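You operate a simulated robot arm through the tools that you are given. There is no shell and no other tool.

The job below is to be done with a simulated robot arm. You get a single attempt, and the scene is never put back.

Task
Test the purple two-plug lead: green tray if it passes, red if not.
Fine: both plugs into the tester, selector on LEAD, press TEST; both plugs end in the tray; selector at OFF while you plug or unplug, and at the end.

The check looks at the end state, three seconds after you hand in, the way a careful person would. Anything else that was tipped, shoved, dropped, spilled or broken makes it a failure.

Robot
A 7-joint arm with a three-finger gripper, fixed in place. Base frame: the origin is on the floor under the middle of its stand, x ahead of it, y to its left, z up; the work surface is at about z = 0.787. Readings come in m, rad, newtons and seconds.
With the tool pointing down near the work surface it reaches from about 0.1 to 0.88 m from the base axis. Its first joint turns from -2.897 to 2.897 rad. Payload 2.94 kg.
The tool frame sits at the grasp point between the pads (the TCP): z along the fingers, y along the line on which they close. The tips reach 0.03 m beyond it. The gripper opens to 0.132 m; its body begins 0.107 m behind the TCP.
Orientation is that of the tool frame in the base frame, as a unit quaternion [x, y, z, w]. With the fingers straight down and closing along the base's y, the tool's x points along the base's -x, its y along +y and its z along -z.

Tools
- The arm moves only by the tool send_rows. Its argument "deltas" is a list of rows, each a list of 7 numbers: the opening, from 0 (shut) to 1 (fully open), then the shift along the tool's x, y, z in m, then the turn, a rotation vector about the tool's x, y, z in rad. In form: [[jaw, dx, dy, dz, ax, ay, az], ...]. A call has 1 to 20 rows; each row is the pose to reach, as a shift and turn from the pose commanded when the call began, along the tool's axes at that moment. Each row takes 0.2 s and may step no farther than 0.05 m and 0.15 rad from the row before; otherwise, or with a gripper value out of range, the whole call is refused. Where a pose cannot be reached the arm comes as near as it can. A force on the tool above 40 N (or 10 N above the force at the start of the call, whichever is more), or a blocked arm, ends the call early, and 0.2 s more pass. The fingers move at their own pace (about 0.0374 m/s each) and stop on an object; they squeeze with about 24 N. The grip force told is the motor's: it shows also when the fingers shut on nothing. Time passes only in rows, and 0.2 s behind the last, so rows that repeat a pose let the fingers close. It gives the time, the measured TCP pose, the force on the tool (base axes), the opening and the grip force at its end, in the units of the frame above (readings bear some noise), with the torque about the TCP (base axes, N m) and any sound that the robot's microphone picked up.
- Cameras (640 x 400 px; columns grow to the right, rows downward): "scene" is fixed at [0.2195, 0.5006, 1.3958]; the picture's right is [-0.39, -0.92, 0.00], its down [-0.66, 0.28, -0.69] and it looks along [0.64, -0.27, -0.72] (base axes); focal length 310 px, centre (320, 200). "wrist" rides on the gripper at [0.072, 0.003, -0.144] in the tool frame; the picture's right is [-0.04, 1.00, 0.00], its down [-0.88, -0.04, -0.48] and it looks along [-0.47, -0.02, 0.88] (tool axes); focal length 256 px, centre (320, 200). There is no depth. A picture from a camera that has moved, and an enlarged one, comes with that camera's place and axes in the base frame and with its lens.
- camera(camera): a new picture of that camera. No time passes.
- move_column(by): moves the trunk up (or, below 0, down) by that many m; the arm rides with it, the base frame stays. It gives what a move gives, with no picture.
- enlarge(camera, box): a new picture of the part [left, top, right, bottom] of that camera's present view, enlarged. No time passes.
- job_done(): hands the job in; it is judged then, once.

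Places have to be worked out from the pictures, the camera data and where the tool is seen. Open the gripper and draw the arm clear of the work before you hand the job in, unless the task says otherwise.

The tools are called after "Call:" as name(argument=value, ...) on one line, values as JSON. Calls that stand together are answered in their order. send_rows: Moves the arm, as the interface text tells. Its arguments: {"type":"object","properties":{"deltas":{"type":"array","items":{"type":"array","items":{"type":"number"}}}},"required":["deltas"]} The other tools are called the same way: move_column (by) moves the trunk up or down; camera (camera) takes a picture; enlarge (camera, box) takes an enlarged picture of a part of a camera's view; job_done () hands the job in.

At the start:

```text
clock: 0.0
position: [0.6351, 0.2128, 1.1198]
orientation: [0.001, 1.0, 0.0, 0.0]
contact_force: [0.4, 0.1, -0.1]
wrist_torque: [0.01, 0.04, 0.0]
finger_gap: 0.1319
gripper_force: 0.0
trunk travel left (down, up): [-0.275, 0.265]
```

scene: 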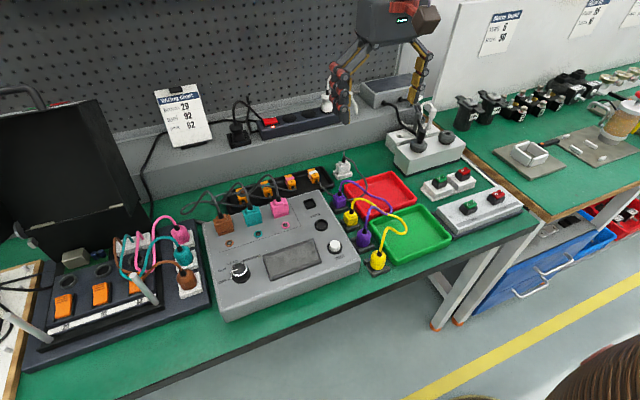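
wrist: 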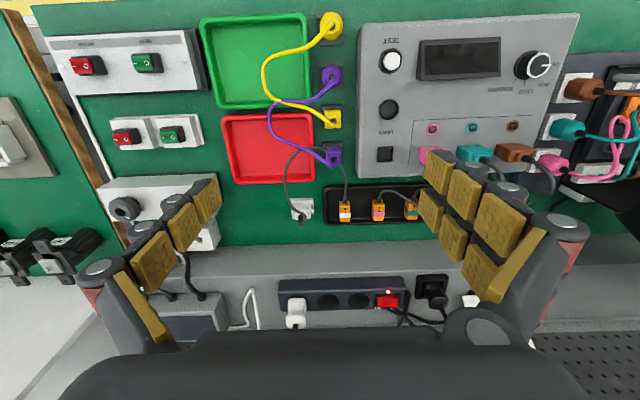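

I'll start with closer looks at the tester, the leads and the trays from both cameras.

Call:
enlarge(camera="scene", box=[190, 160, 370, 320])

Call:
enlarge(camera="scene", box=[310, 140, 470, 280])

Call:
enlarge(camera="wrist", box=[350, 10, 610, 200])

Call:
enlarge(camera="wrist", box=[190, 0, 430, 230])

```text
2.50 times, centred on (280, 240) of scene
camera zoom: at [0.2195, 0.5006, 1.3958], right [-0.39, -0.92, 0.0], down [-0.66, 0.28, -0.69], along [0.64, -0.27, -0.72], focal length 775 px, centre (420, 100)
```

zoom: 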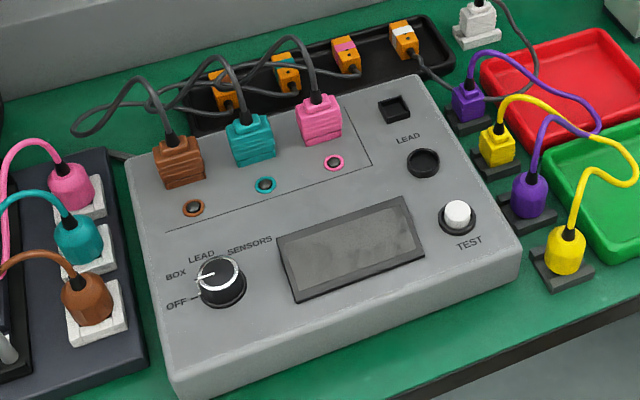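

```text
2.86 times, centred on (390, 210) of scene
camera zoom: at [0.2195, 0.5006, 1.3958], right [-0.39, -0.92, 0.0], down [-0.66, 0.28, -0.69], along [0.64, -0.27, -0.72], focal length 886 px, centre (120, 171)
```

zoom: 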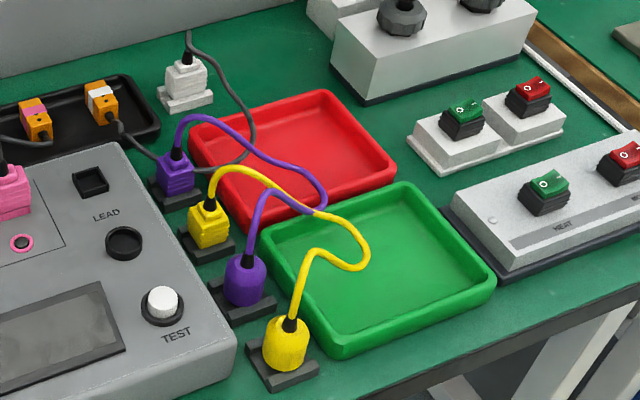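

```text
2.11 times, centred on (480, 105) of wrist
camera zoom: at [0.5646, 0.2165, 1.2638], right [0.04, 1.0, 0.0], down [0.88, -0.04, 0.48], along [0.47, -0.02, -0.88], focal length 539 px, centre (-17, 400)
```

zoom: 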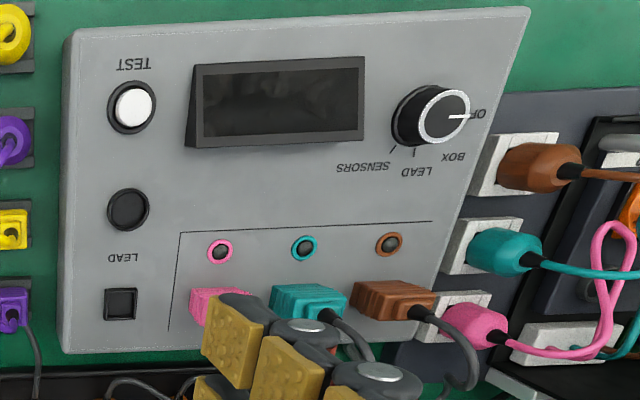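

```text
1.74 times, centred on (310, 115) of wrist
camera zoom: at [0.5646, 0.2165, 1.2638], right [0.04, 1.0, 0.0], down [0.88, -0.04, 0.48], along [0.47, -0.02, -0.88], focal length 445 px, centre (337, 348)
```

zoom: 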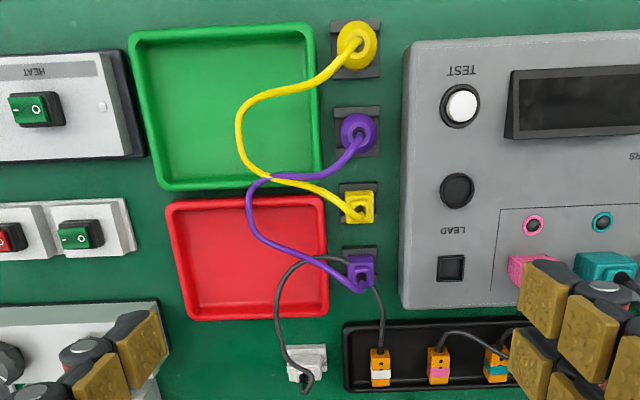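

Overall layout is clear: purple plugs parked at about y=0.234 (square x≈0.705, round x≈0.58), tester sockets at about y=0.321 (square x≈0.704, round x≈0.632), tester top at about z≈0.846. I'll zoom in more on the knob, sockets and plugs before moving.

Call:
enlarge(camera="scene", box=[210, 240, 280, 300])

Call:
enlarge(camera="wrist", box=[490, 30, 590, 100])

Call:
enlarge(camera="scene", box=[310, 170, 400, 280])

Call:
enlarge(camera="wrist", box=[300, 0, 430, 180])

Call:
enlarge(camera="wrist", box=[80, 140, 600, 400])

Call:
enlarge(camera="scene", box=[300, 0, 460, 130])

```text
6.67 times, centred on (245, 270) of scene
camera zoom: at [0.2195, 0.5006, 1.3958], right [-0.39, -0.92, 0.0], down [-0.66, 0.28, -0.69], along [0.64, -0.27, -0.72], focal length 2067 px, centre (820, -267)
```

zoom: 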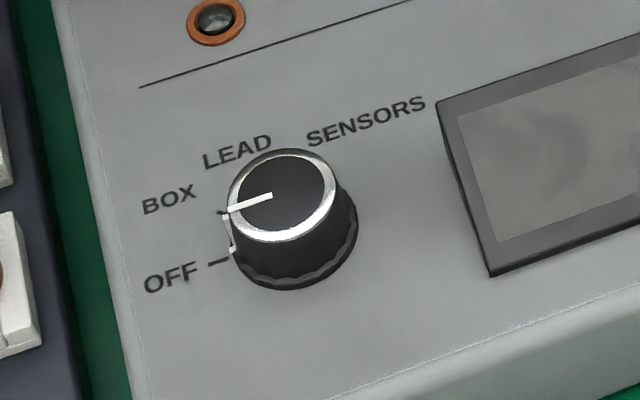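

```text
5.71 times, centred on (540, 65) of wrist
camera zoom: at [0.5646, 0.2165, 1.2638], right [0.04, 1.0, 0.0], down [0.88, -0.04, 0.48], along [0.47, -0.02, -0.88], focal length 1463 px, centre (-937, 971)
```

zoom: 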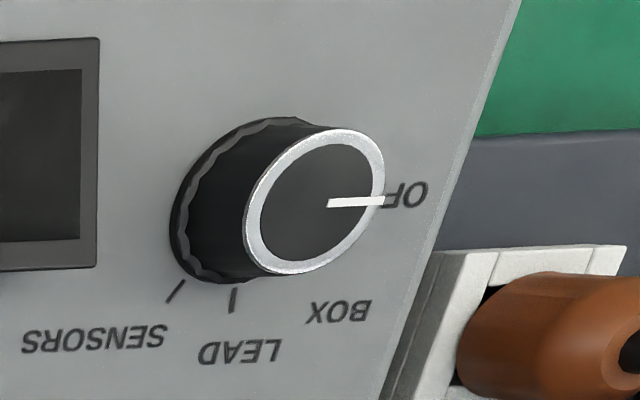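

```text
3.64 times, centred on (355, 225) of scene
camera zoom: at [0.2195, 0.5006, 1.3958], right [-0.39, -0.92, 0.0], down [-0.66, 0.28, -0.69], along [0.64, -0.27, -0.72], focal length 1128 px, centre (193, 109)
```

zoom: 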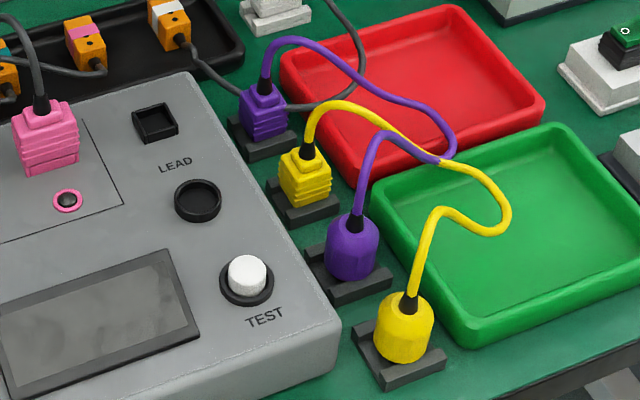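

```text
2.22 times, centred on (365, 90) of wrist
camera zoom: at [0.5646, 0.2165, 1.2638], right [0.04, 1.0, 0.0], down [0.88, -0.04, 0.48], along [0.47, -0.02, -0.88], focal length 569 px, centre (220, 444)
```

zoom: 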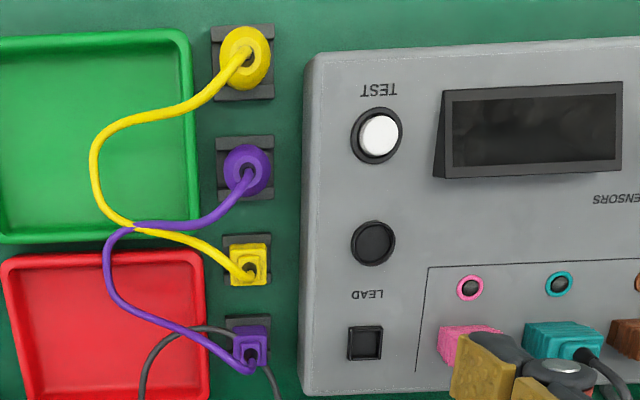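

```text
1.23 times, centred on (340, 270) of wrist
camera zoom: at [0.5646, 0.2165, 1.2638], right [0.04, 1.0, 0.0], down [0.88, -0.04, 0.48], along [0.47, -0.02, -0.88], focal length 315 px, centre (295, 114)
```

zoom: 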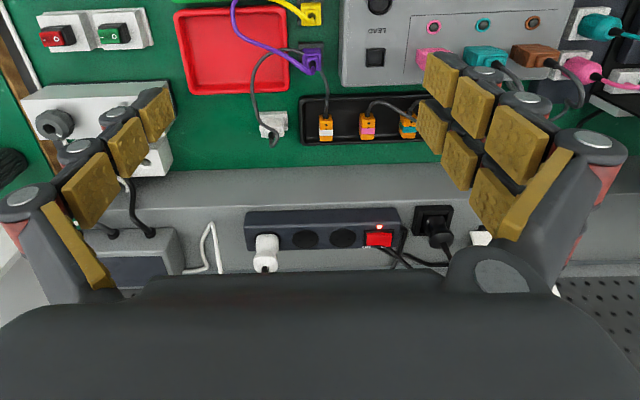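

```text
3.08 times, centred on (380, 65) of scene
camera zoom: at [0.2195, 0.5006, 1.3958], right [-0.39, -0.92, 0.0], down [-0.66, 0.28, -0.69], along [0.64, -0.27, -0.72], focal length 954 px, centre (135, 615)
```

zoom: 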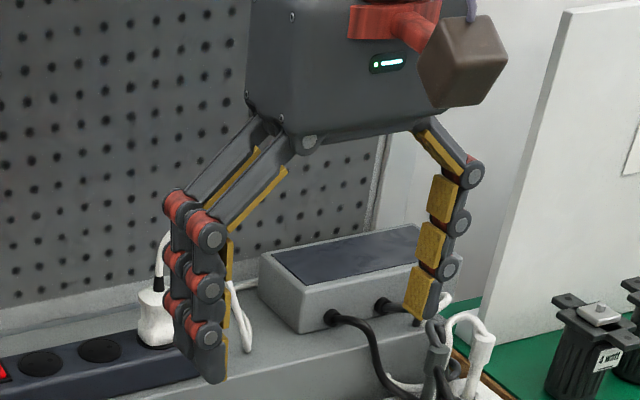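

The pointer sits on OFF (pointing +y), with BOX, LEAD and SENSORS about 45° apart clockwise, so LEAD is about 90° from OFF. I'll lower the wrist camera, staying well above the cables, to measure plug and finger sizes.

Call:
send_rows(deltas=[[1, 0.017, 0, 0.035, 0, 0, 0], [1, 0.034, 0, 0.07, 0, 0, 0], [1, 0.05, 0, 0.11, 0, 0, 0], [1, 0.05, 0, 0.13, 0, 0, 0]])

Call:
camera(camera="wrist")

Call:
camera(camera="scene")

```text
clock: 1.0
position: [0.5861, 0.2148, 0.9885]
orientation: [0.0, 1.0, 0.0, -0.001]
contact_force: [0.7, -0.5, 0.8]
wrist_torque: [-0.01, 0.0, 0.01]
finger_gap: 0.1317
gripper_force: 0.0
trunk travel left (down, up): [-0.275, 0.265]
```

```text
taken
camera wrist: at [0.5151, 0.2207, 1.1316], right [0.04, 1.0, 0.0], down [0.88, -0.04, 0.48], along [0.47, -0.02, -0.88], focal length 256 px, centre (320, 200)
```

wrist: 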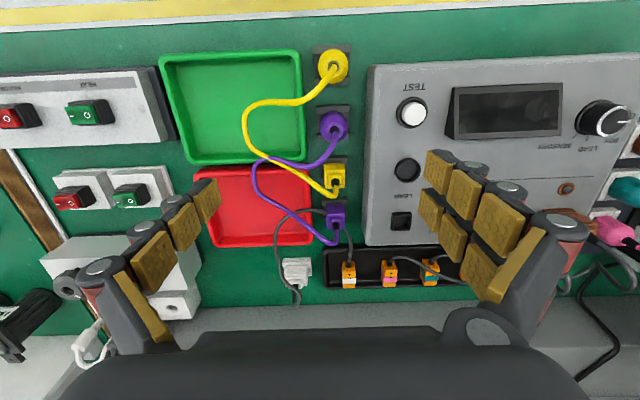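

```text
taken
```

scene: 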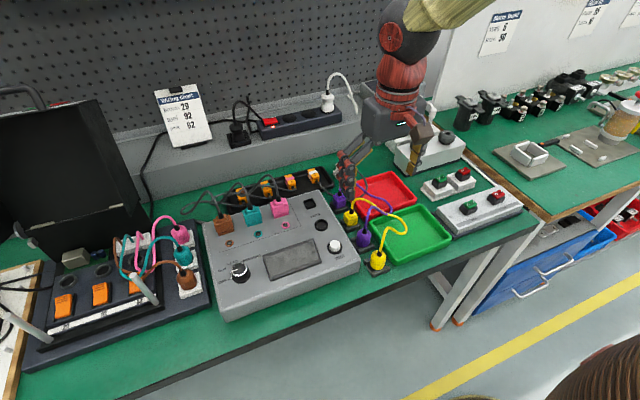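

The two-finger side (+y) spans roughly 0.05 m, with the single finger on −y. I'll zoom into the current close view to measure plug and socket geometry.

Call:
enlarge(camera="wrist", box=[290, 30, 440, 130])

Call:
enlarge(camera="wrist", box=[290, 120, 450, 260])

Call:
enlarge(camera="wrist", box=[380, 130, 560, 320])

Call:
enlarge(camera="scene", box=[320, 130, 420, 230])

```text
4.00 times, centred on (365, 80) of wrist
camera zoom: at [0.5151, 0.2207, 1.1316], right [0.04, 1.0, 0.0], down [0.88, -0.04, 0.48], along [0.47, -0.02, -0.88], focal length 1024 px, centre (140, 680)
```

zoom: 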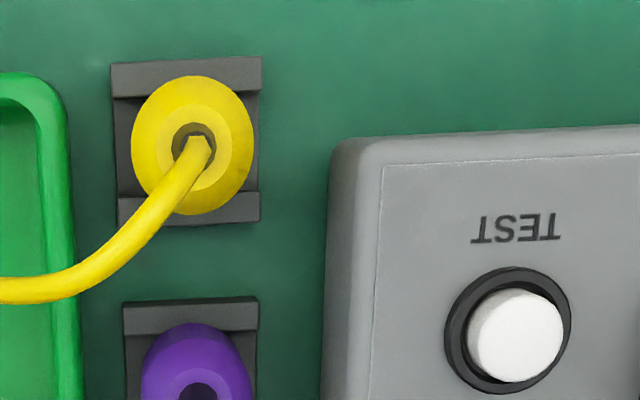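

```text
2.86 times, centred on (370, 190) of wrist
camera zoom: at [0.5151, 0.2207, 1.1316], right [0.04, 1.0, 0.0], down [0.88, -0.04, 0.48], along [0.47, -0.02, -0.88], focal length 731 px, centre (177, 229)
```

zoom: 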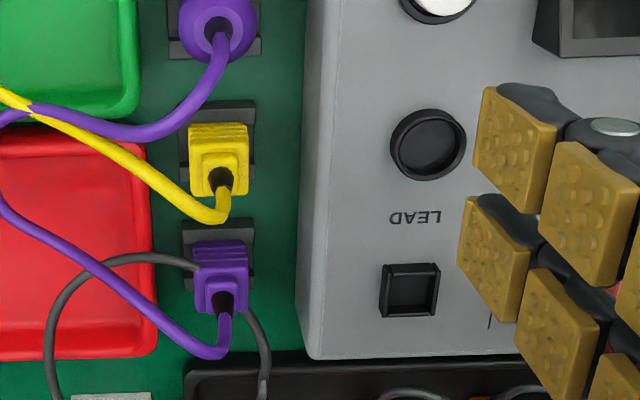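

```text
2.11 times, centred on (470, 225) of wrist
camera zoom: at [0.5151, 0.2207, 1.1316], right [0.04, 1.0, 0.0], down [0.88, -0.04, 0.48], along [0.47, -0.02, -0.88], focal length 539 px, centre (4, 147)
```

zoom: 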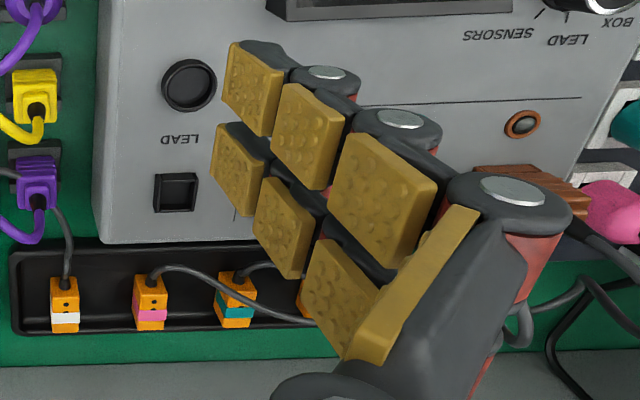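

```text
4.00 times, centred on (370, 180) of scene
camera zoom: at [0.2195, 0.5006, 1.3958], right [-0.39, -0.92, 0.0], down [-0.66, 0.28, -0.69], along [0.64, -0.27, -0.72], focal length 1240 px, centre (120, 280)
```

zoom: 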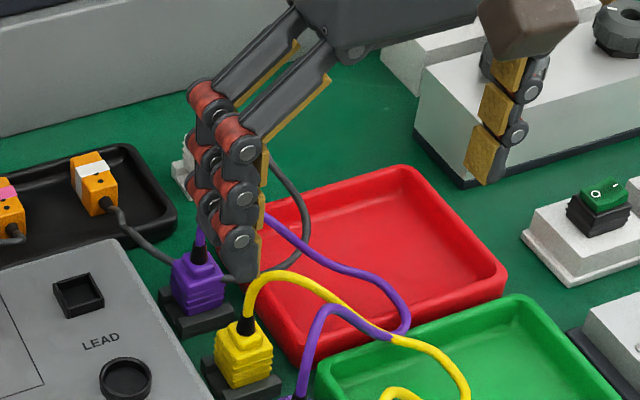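

For these tight spaces, closing along x (between neighbouring plugs) looks better than along y, because the tester edge is only ~0.024 m from the plug. I'll rotate the tool −90° while staying high, so the camera views the plugs from the −y side and can show the grey cable near the square plug.

Call:
send_rows(deltas=[[1, -0.007, -0.007, 0, 0, 0, -0.143], [1, -0.014, -0.014, 0, 0, 0, -0.286], [1, -0.021, -0.021, 0, 0, 0, -0.429], [1, -0.028, -0.028, 0, 0, 0, -0.571], [1, -0.035, -0.035, 0, 0, 0, -0.714], [1, -0.042, -0.042, 0, 0, 0, -0.857], [1, -0.049, -0.049, 0, 0, 0, -1.0], [1, -0.056, -0.056, 0, 0, 0, -1.143], [1, -0.063, -0.063, 0, 0, 0, -1.286], [1, -0.07, -0.07, 0, 0, 0, -1.428], [1, -0.075, -0.075, 0, 0, 0, -1.571], [1, -0.075, -0.075, 0, 0, 0, -1.571]])

Call:
camera(camera="wrist")

Call:
camera(camera="scene")

```text
clock: 3.6
position: [0.6617, 0.1372, 0.9889]
orientation: [0.708, -0.706, 0.001, 0.0]
contact_force: [0.1, -0.1, 0.7]
wrist_torque: [0.0, -0.03, -0.02]
finger_gap: 0.1318
gripper_force: 0.0
trunk travel left (down, up): [-0.275, 0.265]
```

```text
taken
camera wrist: at [0.66, 0.0664, 1.1335], right [-1.0, 0.04, 0.0], down [0.04, 0.88, 0.48], along [0.02, 0.48, -0.88], focal length 256 px, centre (320, 200)
```

wrist: 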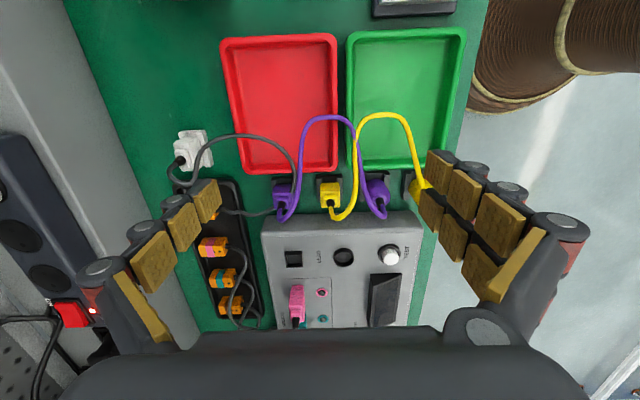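

```text
taken
```

scene: 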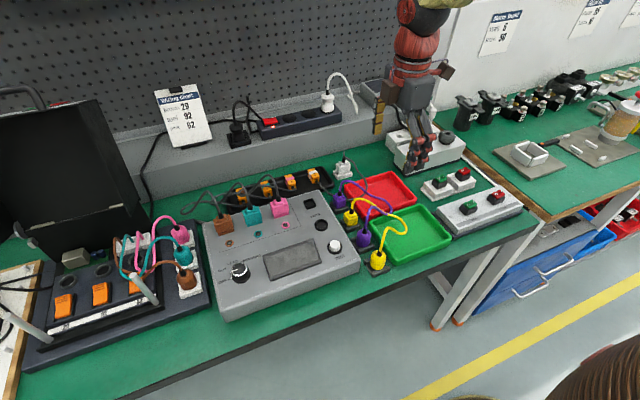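

The −90° rotation is reachable. I'll zoom into this view of the plugs and the grey cable.

Call:
enlarge(camera="wrist", box=[250, 110, 440, 230])

Call:
enlarge(camera="wrist", box=[240, 160, 320, 220])

Call:
enlarge(camera="wrist", box=[270, 220, 410, 330])

Call:
enlarge(camera="scene", box=[320, 140, 420, 280])

```text
3.33 times, centred on (345, 170) of wrist
camera zoom: at [0.66, 0.0664, 1.1335], right [-1.0, 0.04, 0.0], down [0.04, 0.88, 0.48], along [0.02, 0.48, -0.88], focal length 853 px, centre (237, 300)
```

zoom: 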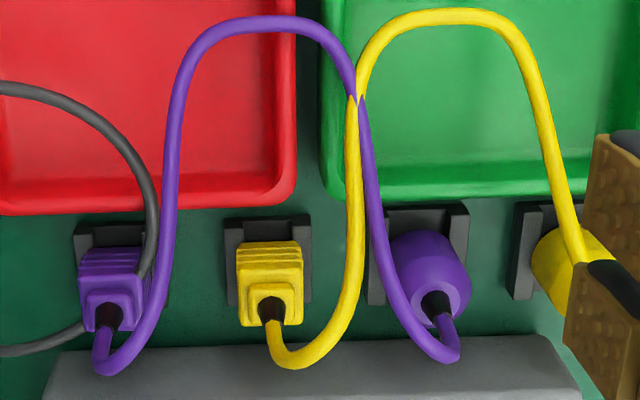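

```text
6.67 times, centred on (280, 190) of wrist
camera zoom: at [0.66, 0.0664, 1.1335], right [-1.0, 0.04, 0.0], down [0.04, 0.88, 0.48], along [0.02, 0.48, -0.88], focal length 1707 px, centre (587, 267)
```

zoom: 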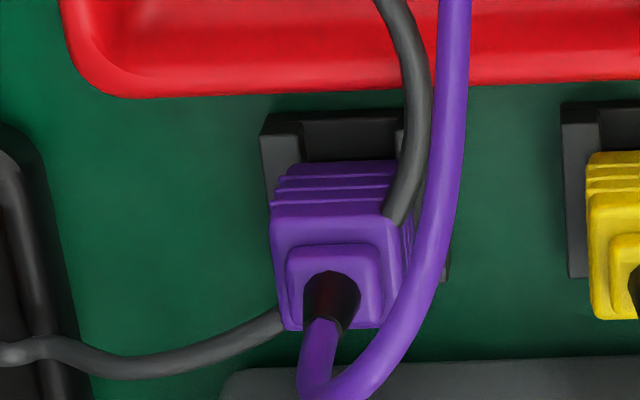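

```text
3.64 times, centred on (340, 275) of wrist
camera zoom: at [0.66, 0.0664, 1.1335], right [-1.0, 0.04, 0.0], down [0.04, 0.88, 0.48], along [0.02, 0.48, -0.88], focal length 931 px, centre (247, -73)
```

zoom: 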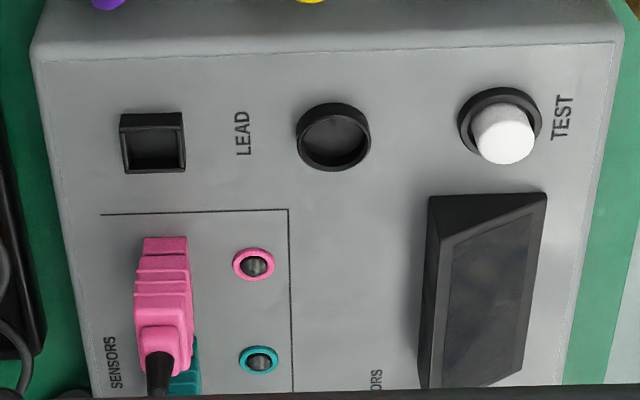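

```text
2.86 times, centred on (370, 210) of scene
camera zoom: at [0.2195, 0.5006, 1.3958], right [-0.39, -0.92, 0.0], down [-0.66, 0.28, -0.69], along [0.64, -0.27, -0.72], focal length 886 px, centre (177, 171)
```

zoom: 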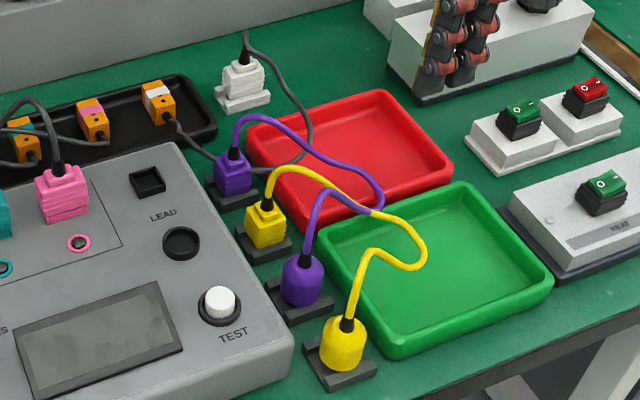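

The cables visibly pass through each other and through the plug, so they are only drawn and don't block the fingers. I estimate the square plug at (0.713, 0.232), body z≈0.80–0.83, and the socket at (0.706, 0.321, 0.843). I'll move above the square plug with the jaw part-closed and check alignment.

Call:
send_rows(deltas=[[0.7, -0.024, -0.013, 0.0, 0, 0, 0], [0.5, -0.048, -0.026, 0.02, 0, 0, 0], [0.4, -0.072, -0.039, 0.04, 0, 0, 0], [0.36, -0.095, -0.051, 0.06, 0, 0, 0], [0.36, -0.095, -0.051, 0.07, 0, 0, 0], [0.36, -0.095, -0.051, 0.07, 0, 0, 0], [0.36, -0.095, -0.051, 0.07, 0, 0, 0]])

Call:
camera(camera="wrist")

Call:
enlarge(camera="scene", box=[300, 110, 400, 230])

```text
clock: 5.2
position: [0.7108, 0.2333, 0.9209]
orientation: [0.707, -0.707, 0.0, 0.0]
contact_force: [0.0, -0.1, -0.5]
wrist_torque: [-0.02, 0.02, 0.0]
finger_gap: 0.0475
gripper_force: 0.0
trunk travel left (down, up): [-0.275, 0.265]
```

```text
taken
camera wrist: at [0.7089, 0.1622, 1.0641], right [-1.0, 0.04, 0.0], down [0.04, 0.88, 0.48], along [0.02, 0.47, -0.88], focal length 256 px, centre (320, 200)
```

wrist: 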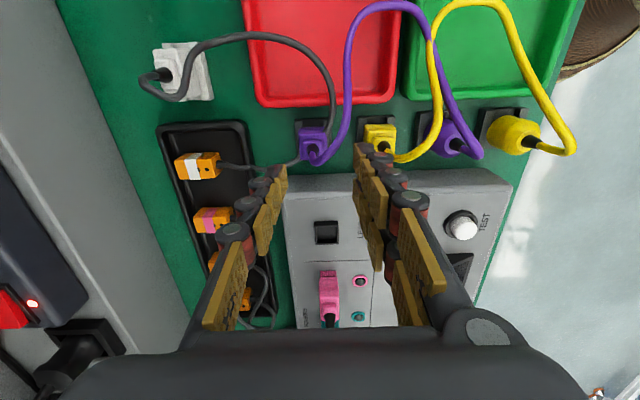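

```text
3.33 times, centred on (350, 170) of scene
camera zoom: at [0.2195, 0.5006, 1.3958], right [-0.39, -0.92, 0.0], down [-0.66, 0.28, -0.69], along [0.64, -0.27, -0.72], focal length 1034 px, centre (220, 300)
```

zoom: 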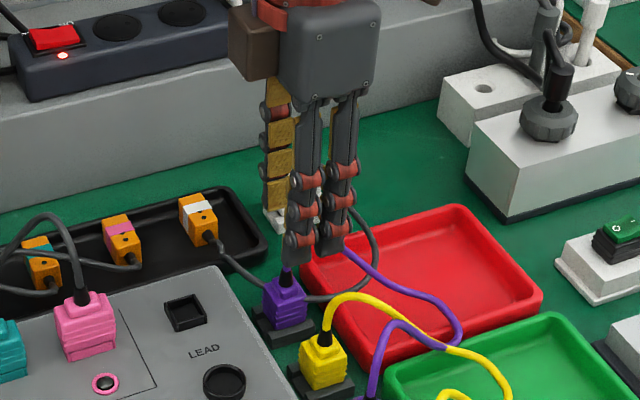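

The fingers hang parallel with a 0.0475 m gap and the plug appears almost below them. I'll enlarge to refine the lateral offset.

Call:
enlarge(camera="wrist", box=[260, 90, 400, 200])

Call:
enlarge(camera="scene", box=[325, 150, 375, 200])

```text
3.64 times, centred on (330, 145) of wrist
camera zoom: at [0.7089, 0.1622, 1.0641], right [-1.0, 0.04, 0.0], down [0.04, 0.88, 0.48], along [0.02, 0.47, -0.88], focal length 931 px, centre (284, 400)
```

zoom: 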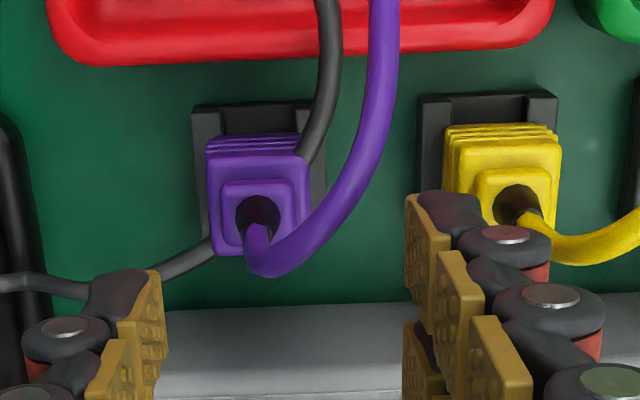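

```text
8.00 times, centred on (350, 175) of scene
camera zoom: at [0.2195, 0.5006, 1.3958], right [-0.39, -0.92, 0.0], down [-0.66, 0.28, -0.69], along [0.64, -0.27, -0.72], focal length 2481 px, centre (80, 400)
```

zoom: 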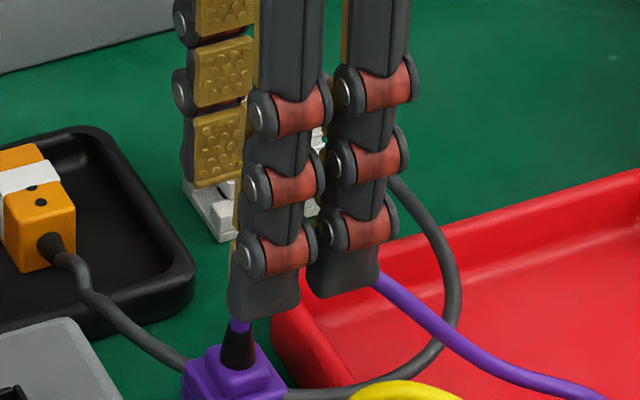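

The plug is about 6 mm toward +x from the TCP (so x≈0.7175, y≈0.233), and the fingers clear the yellow neighbour. I'll shift over it, set a 0.042 m gap, and descend to TCP z≈0.838 so the tips stay above the holder walls.

Call:
send_rows(deltas=[[0.33, 0, -0.0065, 0.0, 0, 0, 0], [0.33, 0, -0.0065, 0.02, 0, 0, 0], [0.33, 0, -0.0065, 0.04, 0, 0, 0], [0.33, 0, -0.0065, 0.05, 0, 0, 0], [0.33, 0, -0.0065, 0.05, 0, 0, 0]])

Call:
enlarge(camera="wrist", box=[260, 90, 400, 200])

Call:
enlarge(camera="scene", box=[315, 160, 375, 220])

```text
clock: 6.4
position: [0.7174, 0.2329, 0.8688]
orientation: [0.708, -0.707, 0.0, 0.0]
contact_force: [0.0, -0.4, 0.2]
wrist_torque: [0.0, -0.02, 0.03]
finger_gap: 0.0435
gripper_force: 0.0
trunk travel left (down, up): [-0.275, 0.265]
```

```text
3.64 times, centred on (330, 145) of wrist
camera zoom: at [0.7157, 0.1611, 1.0133], right [-1.0, 0.04, 0.0], down [0.04, 0.88, 0.48], along [0.02, 0.47, -0.88], focal length 931 px, centre (284, 400)
```

zoom: 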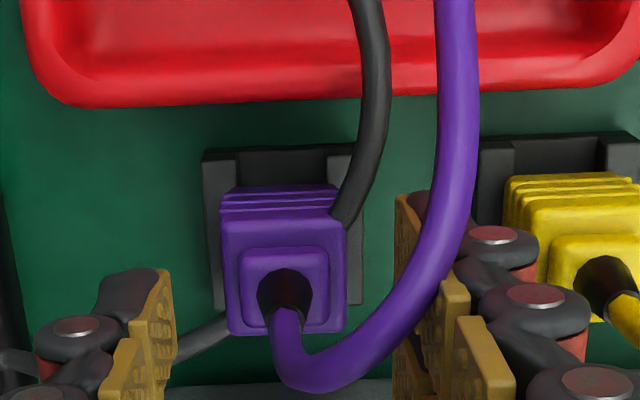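

```text
6.67 times, centred on (345, 190) of scene
camera zoom: at [0.2195, 0.5006, 1.3958], right [-0.39, -0.92, 0.0], down [-0.66, 0.28, -0.69], along [0.64, -0.27, -0.72], focal length 2067 px, centre (153, 267)
```

zoom: 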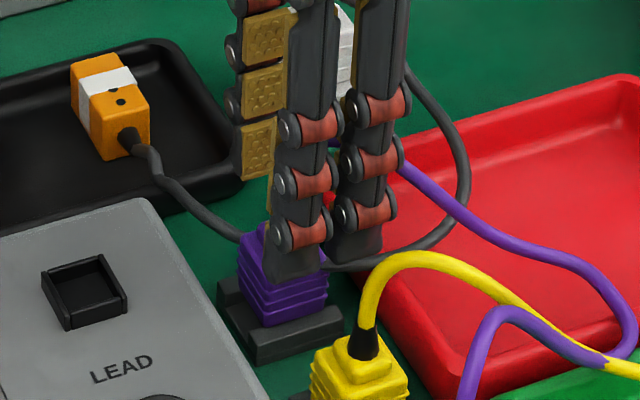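

Plug is now centred between the pads (face centre u≈285 vs pad midpoint 286). I'll descend the last ~0.032 m slowly.

Call:
send_rows(deltas=[[0.33, 0, 0, 0.01, 0, 0, 0], [0.33, 0, 0, 0.02, 0, 0, 0], [0.33, 0, 0, 0.027, 0, 0, 0], [0.33, 0, 0, 0.032, 0, 0, 0], [0.33, 0, 0, 0.032, 0, 0, 0]])

Call:
enlarge(camera="wrist", box=[260, 120, 400, 230])

Call:
enlarge(camera="scene", box=[315, 160, 375, 220])

```text
clock: 7.6
position: [0.7169, 0.2305, 0.8391]
orientation: [0.708, -0.706, 0.0, 0.0]
contact_force: [0.2, -0.7, 0.2]
wrist_torque: [-0.01, 0.01, 0.02]
finger_gap: 0.0437
gripper_force: 0.0
trunk travel left (down, up): [-0.275, 0.265]
```

```text
3.64 times, centred on (330, 175) of wrist
camera zoom: at [0.7149, 0.1606, 0.9815], right [-1.0, 0.04, 0.0], down [0.04, 0.88, 0.48], along [0.02, 0.48, -0.88], focal length 931 px, centre (284, 291)
```

zoom: 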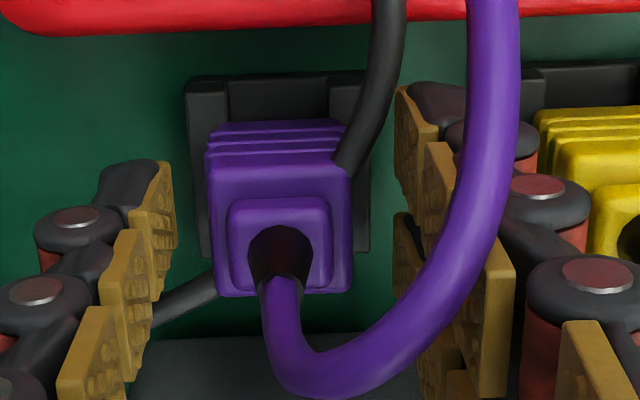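

```text
6.67 times, centred on (345, 190) of scene
camera zoom: at [0.2195, 0.5006, 1.3958], right [-0.39, -0.92, 0.0], down [-0.66, 0.28, -0.69], along [0.64, -0.27, -0.72], focal length 2067 px, centre (153, 267)
```

zoom: 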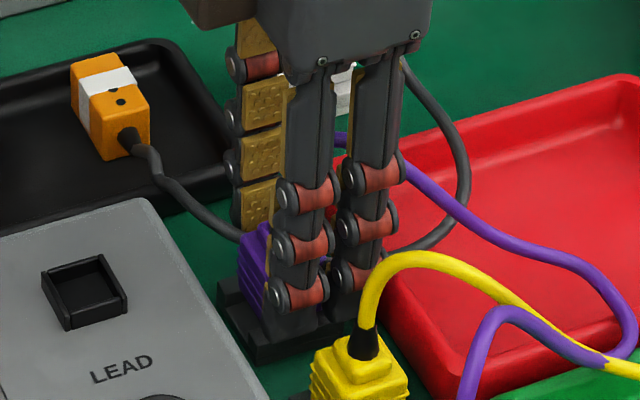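

No contact on the way down, and the fingers straddle the plug body just above the holder walls. I'll nudge 1 mm toward +x and close.

Call:
send_rows(deltas=[[0.33, 0, -0.001, 0, 0, 0, 0], [0.1, 0, -0.001, 0, 0, 0, 0], [0, 0, -0.001, 0, 0, 0, 0], [0, 0, -0.001, 0, 0, 0, 0], [0, 0, -0.001, 0, 0, 0, 0]])

Call:
enlarge(camera="wrist", box=[260, 120, 400, 230])

Call:
enlarge(camera="scene", box=[315, 160, 375, 220])

```text
clock: 8.8
position: [0.7178, 0.2312, 0.8397]
orientation: [0.708, -0.707, 0.0, 0.0]
contact_force: [-1.1, 0.3, 0.8]
wrist_torque: [0.02, 0.0, -0.02]
finger_gap: 0.0263
gripper_force: 23.8
trunk travel left (down, up): [-0.275, 0.265]
```

```text
3.64 times, centred on (330, 175) of wrist
camera zoom: at [0.7158, 0.161, 0.9822], right [-1.0, 0.04, 0.0], down [0.04, 0.88, 0.48], along [0.02, 0.48, -0.88], focal length 931 px, centre (284, 291)
```

zoom: 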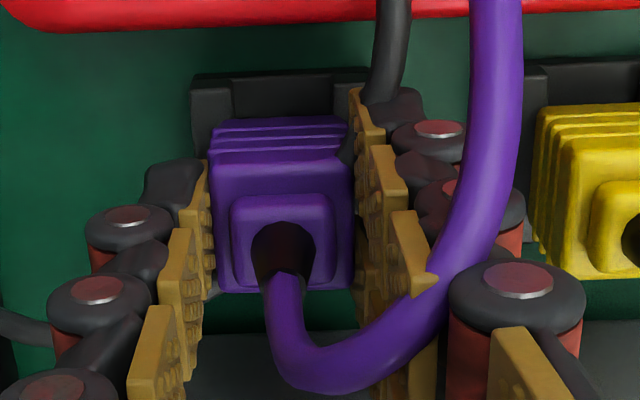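

```text
6.67 times, centred on (345, 190) of scene
camera zoom: at [0.2195, 0.5006, 1.3958], right [-0.39, -0.92, 0.0], down [-0.66, 0.28, -0.69], along [0.64, -0.27, -0.72], focal length 2067 px, centre (153, 267)
```

zoom: 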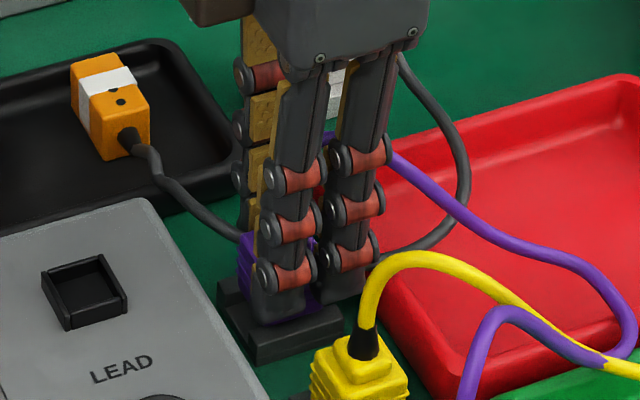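

Gripped: gap 0.0263 m, 23.8 N. I'll lift straight up slowly and look at the plug's underside.

Call:
send_rows(deltas=[[0, 0, 0, -0.005, 0, 0, 0], [0, 0, 0, -0.012, 0, 0, 0], [0, 0, 0, -0.022, 0, 0, 0], [0, 0, 0, -0.035, 0, 0, 0], [0, 0, 0, -0.05, 0, 0, 0], [0, 0, 0, -0.065, 0, 0, 0], [0, 0, 0, -0.08, 0, 0, 0], [0, 0, 0, -0.08, 0, 0, 0]])

Call:
camera(camera="wrist")

Call:
enlarge(camera="scene", box=[300, 120, 400, 240])

```text
clock: 10.6
position: [0.7199, 0.2308, 0.919]
orientation: [0.708, -0.707, 0.0, 0.0]
contact_force: [0.2, 0.3, 0.2]
wrist_torque: [0.02, 0.0, 0.02]
finger_gap: 0.0
gripper_force: 24.2
trunk travel left (down, up): [-0.275, 0.265]
```

```text
taken
camera wrist: at [0.7178, 0.1604, 1.0623], right [-1.0, 0.04, 0.0], down [0.04, 0.88, 0.48], along [0.02, 0.47, -0.88], focal length 256 px, centre (320, 200)
```

wrist: 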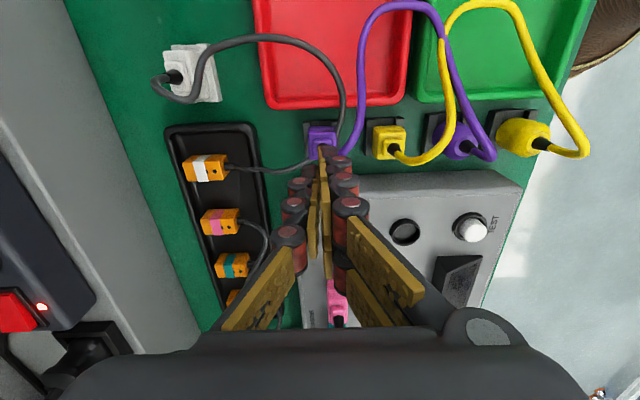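

```text
3.33 times, centred on (350, 180) of scene
camera zoom: at [0.2195, 0.5006, 1.3958], right [-0.39, -0.92, 0.0], down [-0.66, 0.28, -0.69], along [0.64, -0.27, -0.72], focal length 1034 px, centre (220, 267)
```

zoom: 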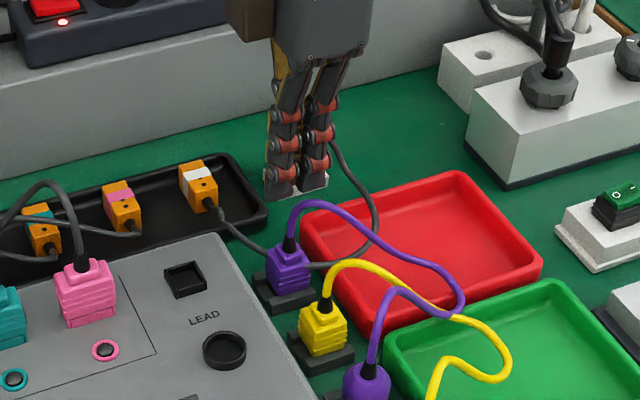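

The fingers slipped off (gap 0.0) and the plug is still seated in its holder, undisturbed. I'll reopen, re-centre, and take a deeper grip, then lift in small steps while watching the force.

Call:
send_rows(deltas=[[0.15, 0, 0, 0, 0, 0, 0], [0.33, 0, 0, 0, 0, 0, 0], [0.33, 0, 0, 0, 0, 0, 0], [0.33, 0, 0, 0.0, 0, 0, 0], [0.33, 0, 0, 0.02, 0, 0, 0], [0.33, 0, 0, 0.04, 0, 0, 0], [0.33, 0, 0, 0.04, 0, 0, 0]])

Call:
enlarge(camera="wrist", box=[260, 90, 400, 200])

Call:
enlarge(camera="scene", box=[320, 170, 370, 220])

```text
clock: 12.2
position: [0.7193, 0.232, 0.8771]
orientation: [0.707, -0.707, 0.0, -0.001]
contact_force: [-0.5, -0.2, 0.4]
wrist_torque: [0.01, 0.01, 0.0]
finger_gap: 0.0437
gripper_force: 0.0
trunk travel left (down, up): [-0.275, 0.265]
```

```text
3.64 times, centred on (330, 145) of wrist
camera zoom: at [0.7175, 0.1618, 1.0209], right [-1.0, 0.04, 0.0], down [0.04, 0.88, 0.48], along [0.02, 0.48, -0.88], focal length 931 px, centre (284, 400)
```

zoom: 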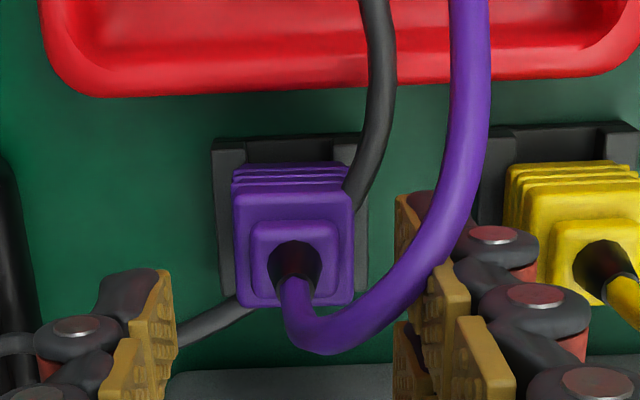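

```text
8.00 times, centred on (345, 195) of scene
camera zoom: at [0.2195, 0.5006, 1.3958], right [-0.39, -0.92, 0.0], down [-0.66, 0.28, -0.69], along [0.64, -0.27, -0.72], focal length 2481 px, centre (120, 240)
```

zoom: 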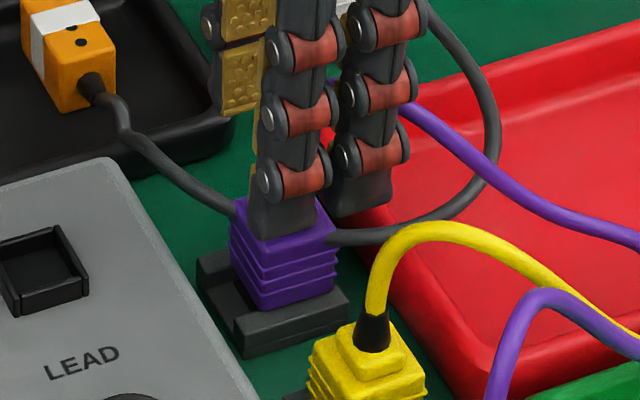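

Plug is untouched in its holder; body bottom is at about z≈0.798. I'll descend to TCP z≈0.831 (tips ~3 mm above the holder wall), close, and wait for the squeeze to settle.

Call:
send_rows(deltas=[[0.33, 0, 0.001, 0.012, 0, 0, 0], [0.33, 0, 0.001, 0.024, 0, 0, 0], [0.33, 0, 0.001, 0.036, 0, 0, 0], [0.33, 0, 0.001, 0.043, 0, 0, 0], [0.33, 0, 0.001, 0.047, 0, 0, 0], [0.1, 0, 0.001, 0.047, 0, 0, 0], [0, 0, 0.001, 0.047, 0, 0, 0], [0, 0, 0.001, 0.047, 0, 0, 0], [0, 0, 0.001, 0.047, 0, 0, 0], [0, 0, 0.001, 0.047, 0, 0, 0], [0, 0, 0.001, 0.047, 0, 0, 0]])

Call:
enlarge(camera="wrist", box=[260, 120, 400, 230])

Call:
enlarge(camera="scene", box=[320, 170, 370, 220])

```text
clock: 14.6
position: [0.718, 0.2338, 0.8311]
orientation: [-0.707, 0.707, 0.0, 0.0]
contact_force: [-0.9, 0.3, 0.4]
wrist_torque: [-0.02, 0.04, 0.0]
finger_gap: 0.026
gripper_force: 23.9
trunk travel left (down, up): [-0.275, 0.265]
```

```text
3.64 times, centred on (330, 175) of wrist
camera zoom: at [0.7166, 0.1616, 0.9743], right [-1.0, 0.04, 0.0], down [0.04, 0.88, 0.48], along [0.02, 0.47, -0.88], focal length 931 px, centre (284, 291)
```

zoom: 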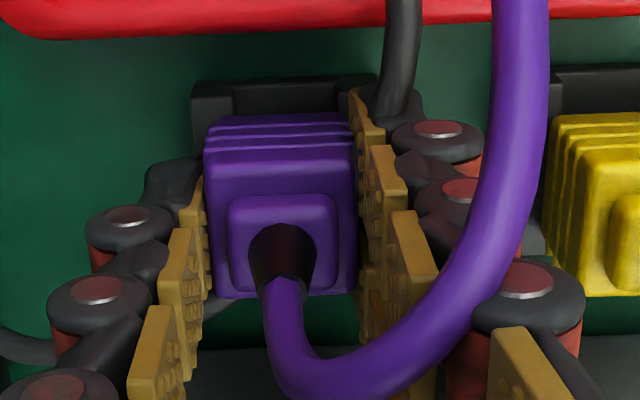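

```text
8.00 times, centred on (345, 195) of scene
camera zoom: at [0.2195, 0.5006, 1.3958], right [-0.39, -0.92, 0.0], down [-0.66, 0.28, -0.69], along [0.64, -0.27, -0.72], focal length 2481 px, centre (120, 240)
```

zoom: 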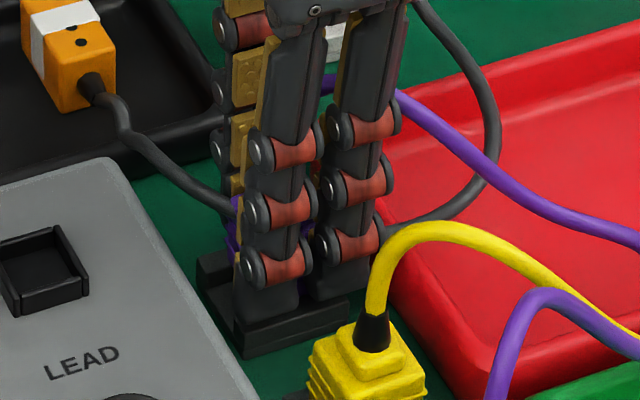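

Deeper grip: gap 0.026 m, 23.9 N. I'll lift just a few millimetres and check the force.

Call:
send_rows(deltas=[[0, 0, 0, -0.002, 0, 0, 0], [0, 0, 0, -0.004, 0, 0, 0]])

Call:
enlarge(camera="wrist", box=[260, 120, 400, 230])

```text
clock: 15.2
position: [0.7194, 0.2326, 0.8354]
orientation: [0.708, -0.706, -0.001, 0.0]
contact_force: [-2.3, -0.4, -2.0]
wrist_torque: [0.09, 0.12, -0.01]
finger_gap: 0.026
gripper_force: 24.2
trunk travel left (down, up): [-0.275, 0.265]
```

```text
3.64 times, centred on (330, 175) of wrist
camera zoom: at [0.7168, 0.1612, 0.9781], right [-1.0, 0.04, 0.0], down [0.04, 0.88, 0.48], along [0.02, 0.47, -0.88], focal length 931 px, centre (284, 291)
```

zoom: 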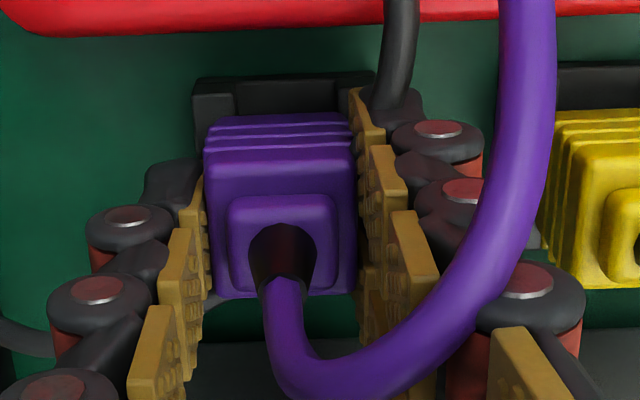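

The plug stays fixed in the fingers while the surroundings shift, so it is coming up (about 2 N of drag). I'll continue the lift slowly.

Call:
send_rows(deltas=[[0, 0, 0, -0.002, 0, 0, 0], [0, 0, 0, -0.004, 0, 0, 0], [0, 0, 0, -0.006, 0, 0, 0], [0, 0, 0, -0.008, 0, 0, 0]])

Call:
enlarge(camera="wrist", box=[260, 120, 400, 230])

Call:
enlarge(camera="scene", box=[320, 170, 370, 220])

```text
clock: 16.2
position: [0.7197, 0.2324, 0.8427]
orientation: [0.707, -0.707, 0.0, -0.001]
contact_force: [-0.7, -0.3, -0.9]
wrist_torque: [0.05, 0.0, 0.02]
finger_gap: 0.0261
gripper_force: 24.4
trunk travel left (down, up): [-0.275, 0.265]
```

```text
3.64 times, centred on (330, 175) of wrist
camera zoom: at [0.7169, 0.1612, 0.9864], right [-1.0, 0.04, 0.0], down [0.04, 0.88, 0.48], along [0.02, 0.48, -0.88], focal length 931 px, centre (284, 291)
```

zoom: 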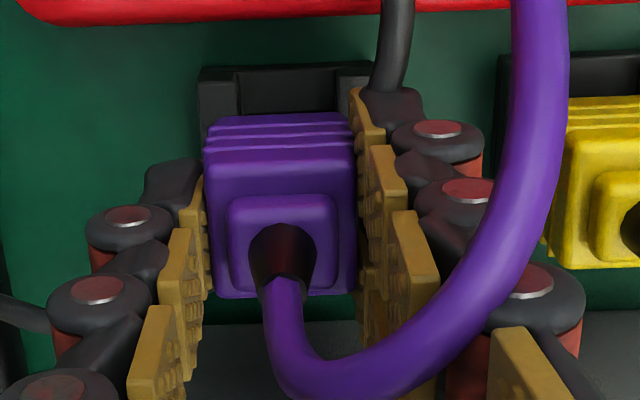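

```text
8.00 times, centred on (345, 195) of scene
camera zoom: at [0.2195, 0.5006, 1.3958], right [-0.39, -0.92, 0.0], down [-0.66, 0.28, -0.69], along [0.64, -0.27, -0.72], focal length 2481 px, centre (120, 240)
```

zoom: 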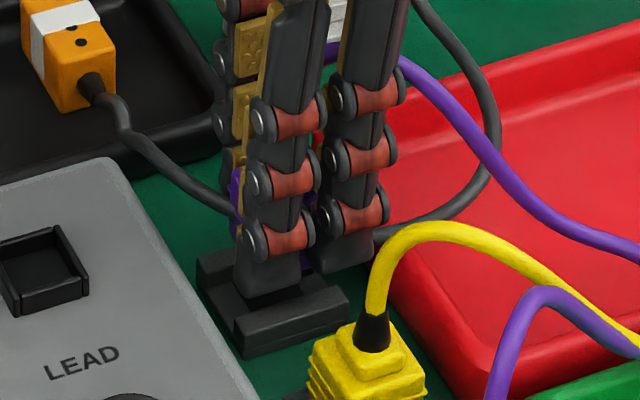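

The plug is rising with the hand. I'll continue at about 5 mm per row to TCP z≈0.905.

Call:
send_rows(deltas=[[0, 0, 0, -0.003, 0, 0, 0], [0, 0, 0, -0.007, 0, 0, 0], [0, 0, 0, -0.012, 0, 0, 0], [0, 0, 0, -0.017, 0, 0, 0], [0, 0, 0, -0.022, 0, 0, 0], [0, 0, 0, -0.027, 0, 0, 0], [0, 0, 0, -0.032, 0, 0, 0], [0, 0, 0, -0.037, 0, 0, 0], [0, 0, 0, -0.042, 0, 0, 0], [0, 0, 0, -0.047, 0, 0, 0], [0, 0, 0, -0.052, 0, 0, 0], [0, 0, 0, -0.057, 0, 0, 0], [0, 0, 0, -0.06, 0, 0, 0], [0, 0, 0, -0.062, 0, 0, 0]])

Call:
camera(camera="wrist")

Call:
enlarge(camera="scene", box=[310, 120, 390, 220])

```text
clock: 19.2
position: [0.7174, 0.2324, 0.9056]
orientation: [0.707, -0.707, 0.0, 0.0]
contact_force: [0.2, 0.9, 0.1]
wrist_torque: [-0.01, -0.02, 0.0]
finger_gap: 0.0261
gripper_force: 24.7
trunk travel left (down, up): [-0.275, 0.265]
```

```text
taken
camera wrist: at [0.7155, 0.1609, 1.0491], right [-1.0, 0.04, 0.0], down [0.04, 0.88, 0.48], along [0.02, 0.47, -0.88], focal length 256 px, centre (320, 200)
```

wrist: 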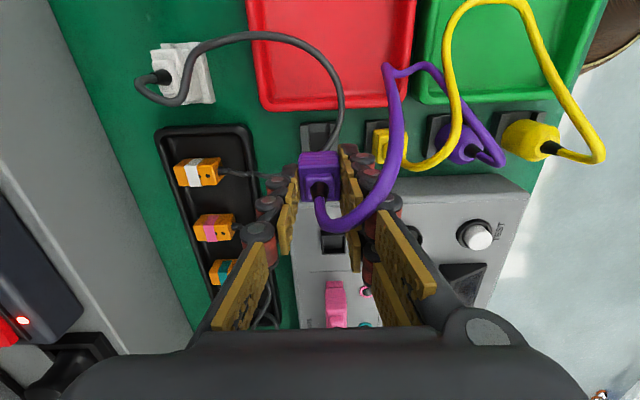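

```text
4.00 times, centred on (350, 170) of scene
camera zoom: at [0.2195, 0.5006, 1.3958], right [-0.39, -0.92, 0.0], down [-0.66, 0.28, -0.69], along [0.64, -0.27, -0.72], focal length 1240 px, centre (200, 320)
```

zoom: 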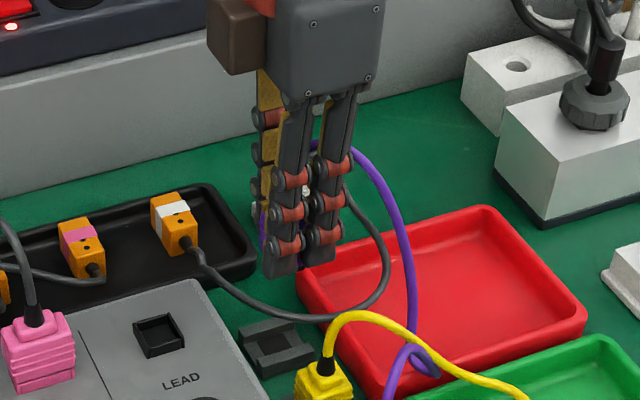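

The plug is held firmly and the holder is empty beneath it. I'll move +y toward the square socket at the same height, gently.

Call:
send_rows(deltas=[[0, -0.004, 0, 0, 0, 0, 0], [0, -0.012, 0.001, 0, 0, 0, 0], [0, -0.02, 0.002, 0, 0, 0, 0], [0, -0.03, 0.003, 0, 0, 0, 0], [0, -0.04, 0.004, 0, 0, 0, 0], [0, -0.05, 0.005, 0, 0, 0, 0], [0, -0.06, 0.006, 0, 0, 0, 0], [0, -0.07, 0.007, 0, 0, 0, 0], [0, -0.078, 0.008, 0, 0, 0, 0], [0, -0.084, 0.009, 0, 0, 0, 0], [0, -0.087, 0.01, 0, 0, 0, 0], [0, -0.087, 0.01, 0, 0, 0, 0]])

Call:
camera(camera="wrist")

Call:
enlarge(camera="scene", box=[280, 150, 360, 230])

Call:
enlarge(camera="wrist", box=[260, 100, 400, 210])

```text
clock: 21.8
position: [0.7072, 0.32, 0.9041]
orientation: [0.707, -0.707, 0.0, 0.0]
contact_force: [-0.2, 0.3, 0.9]
wrist_torque: [-0.03, 0.01, -0.02]
finger_gap: 0.0263
gripper_force: 23.9
trunk travel left (down, up): [-0.275, 0.265]
```

```text
taken
camera wrist: at [0.7054, 0.249, 1.0484], right [-1.0, 0.04, 0.0], down [0.04, 0.88, 0.48], along [0.02, 0.47, -0.88], focal length 256 px, centre (320, 200)
```

wrist: 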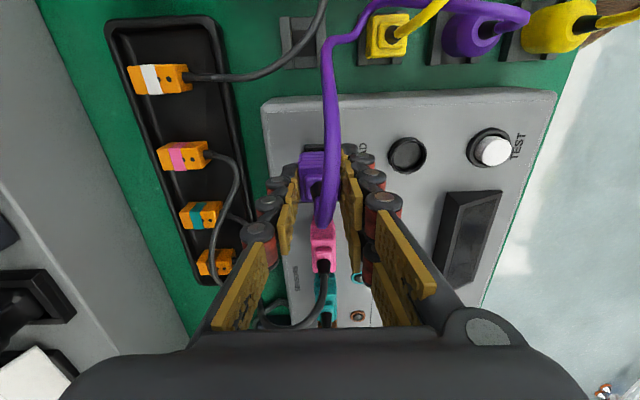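

```text
5.00 times, centred on (320, 190) of scene
camera zoom: at [0.2195, 0.5006, 1.3958], right [-0.39, -0.92, 0.0], down [-0.66, 0.28, -0.69], along [0.64, -0.27, -0.72], focal length 1550 px, centre (320, 250)
```

zoom: 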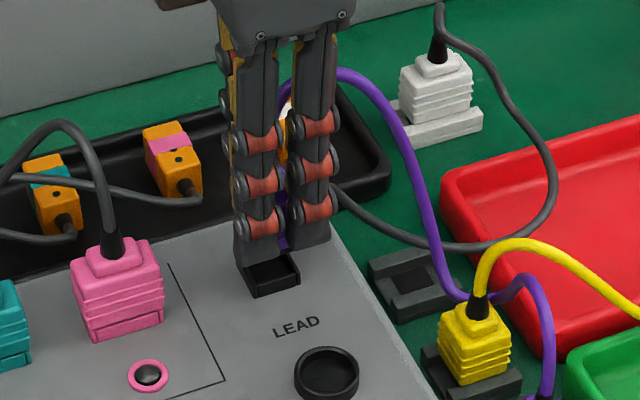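

```text
3.64 times, centred on (330, 155) of wrist
camera zoom: at [0.7054, 0.249, 1.0484], right [-1.0, 0.04, 0.0], down [0.04, 0.88, 0.48], along [0.02, 0.47, -0.88], focal length 931 px, centre (284, 364)
```

zoom: 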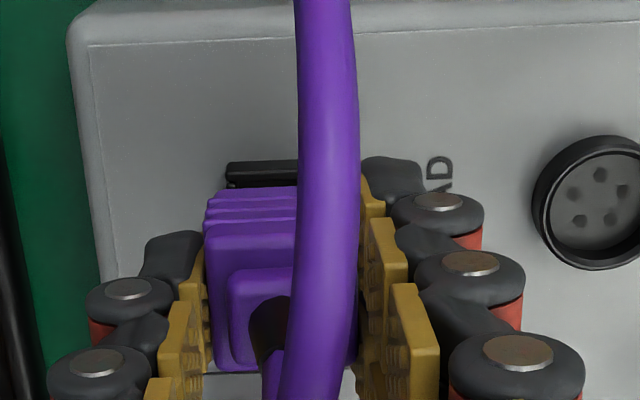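

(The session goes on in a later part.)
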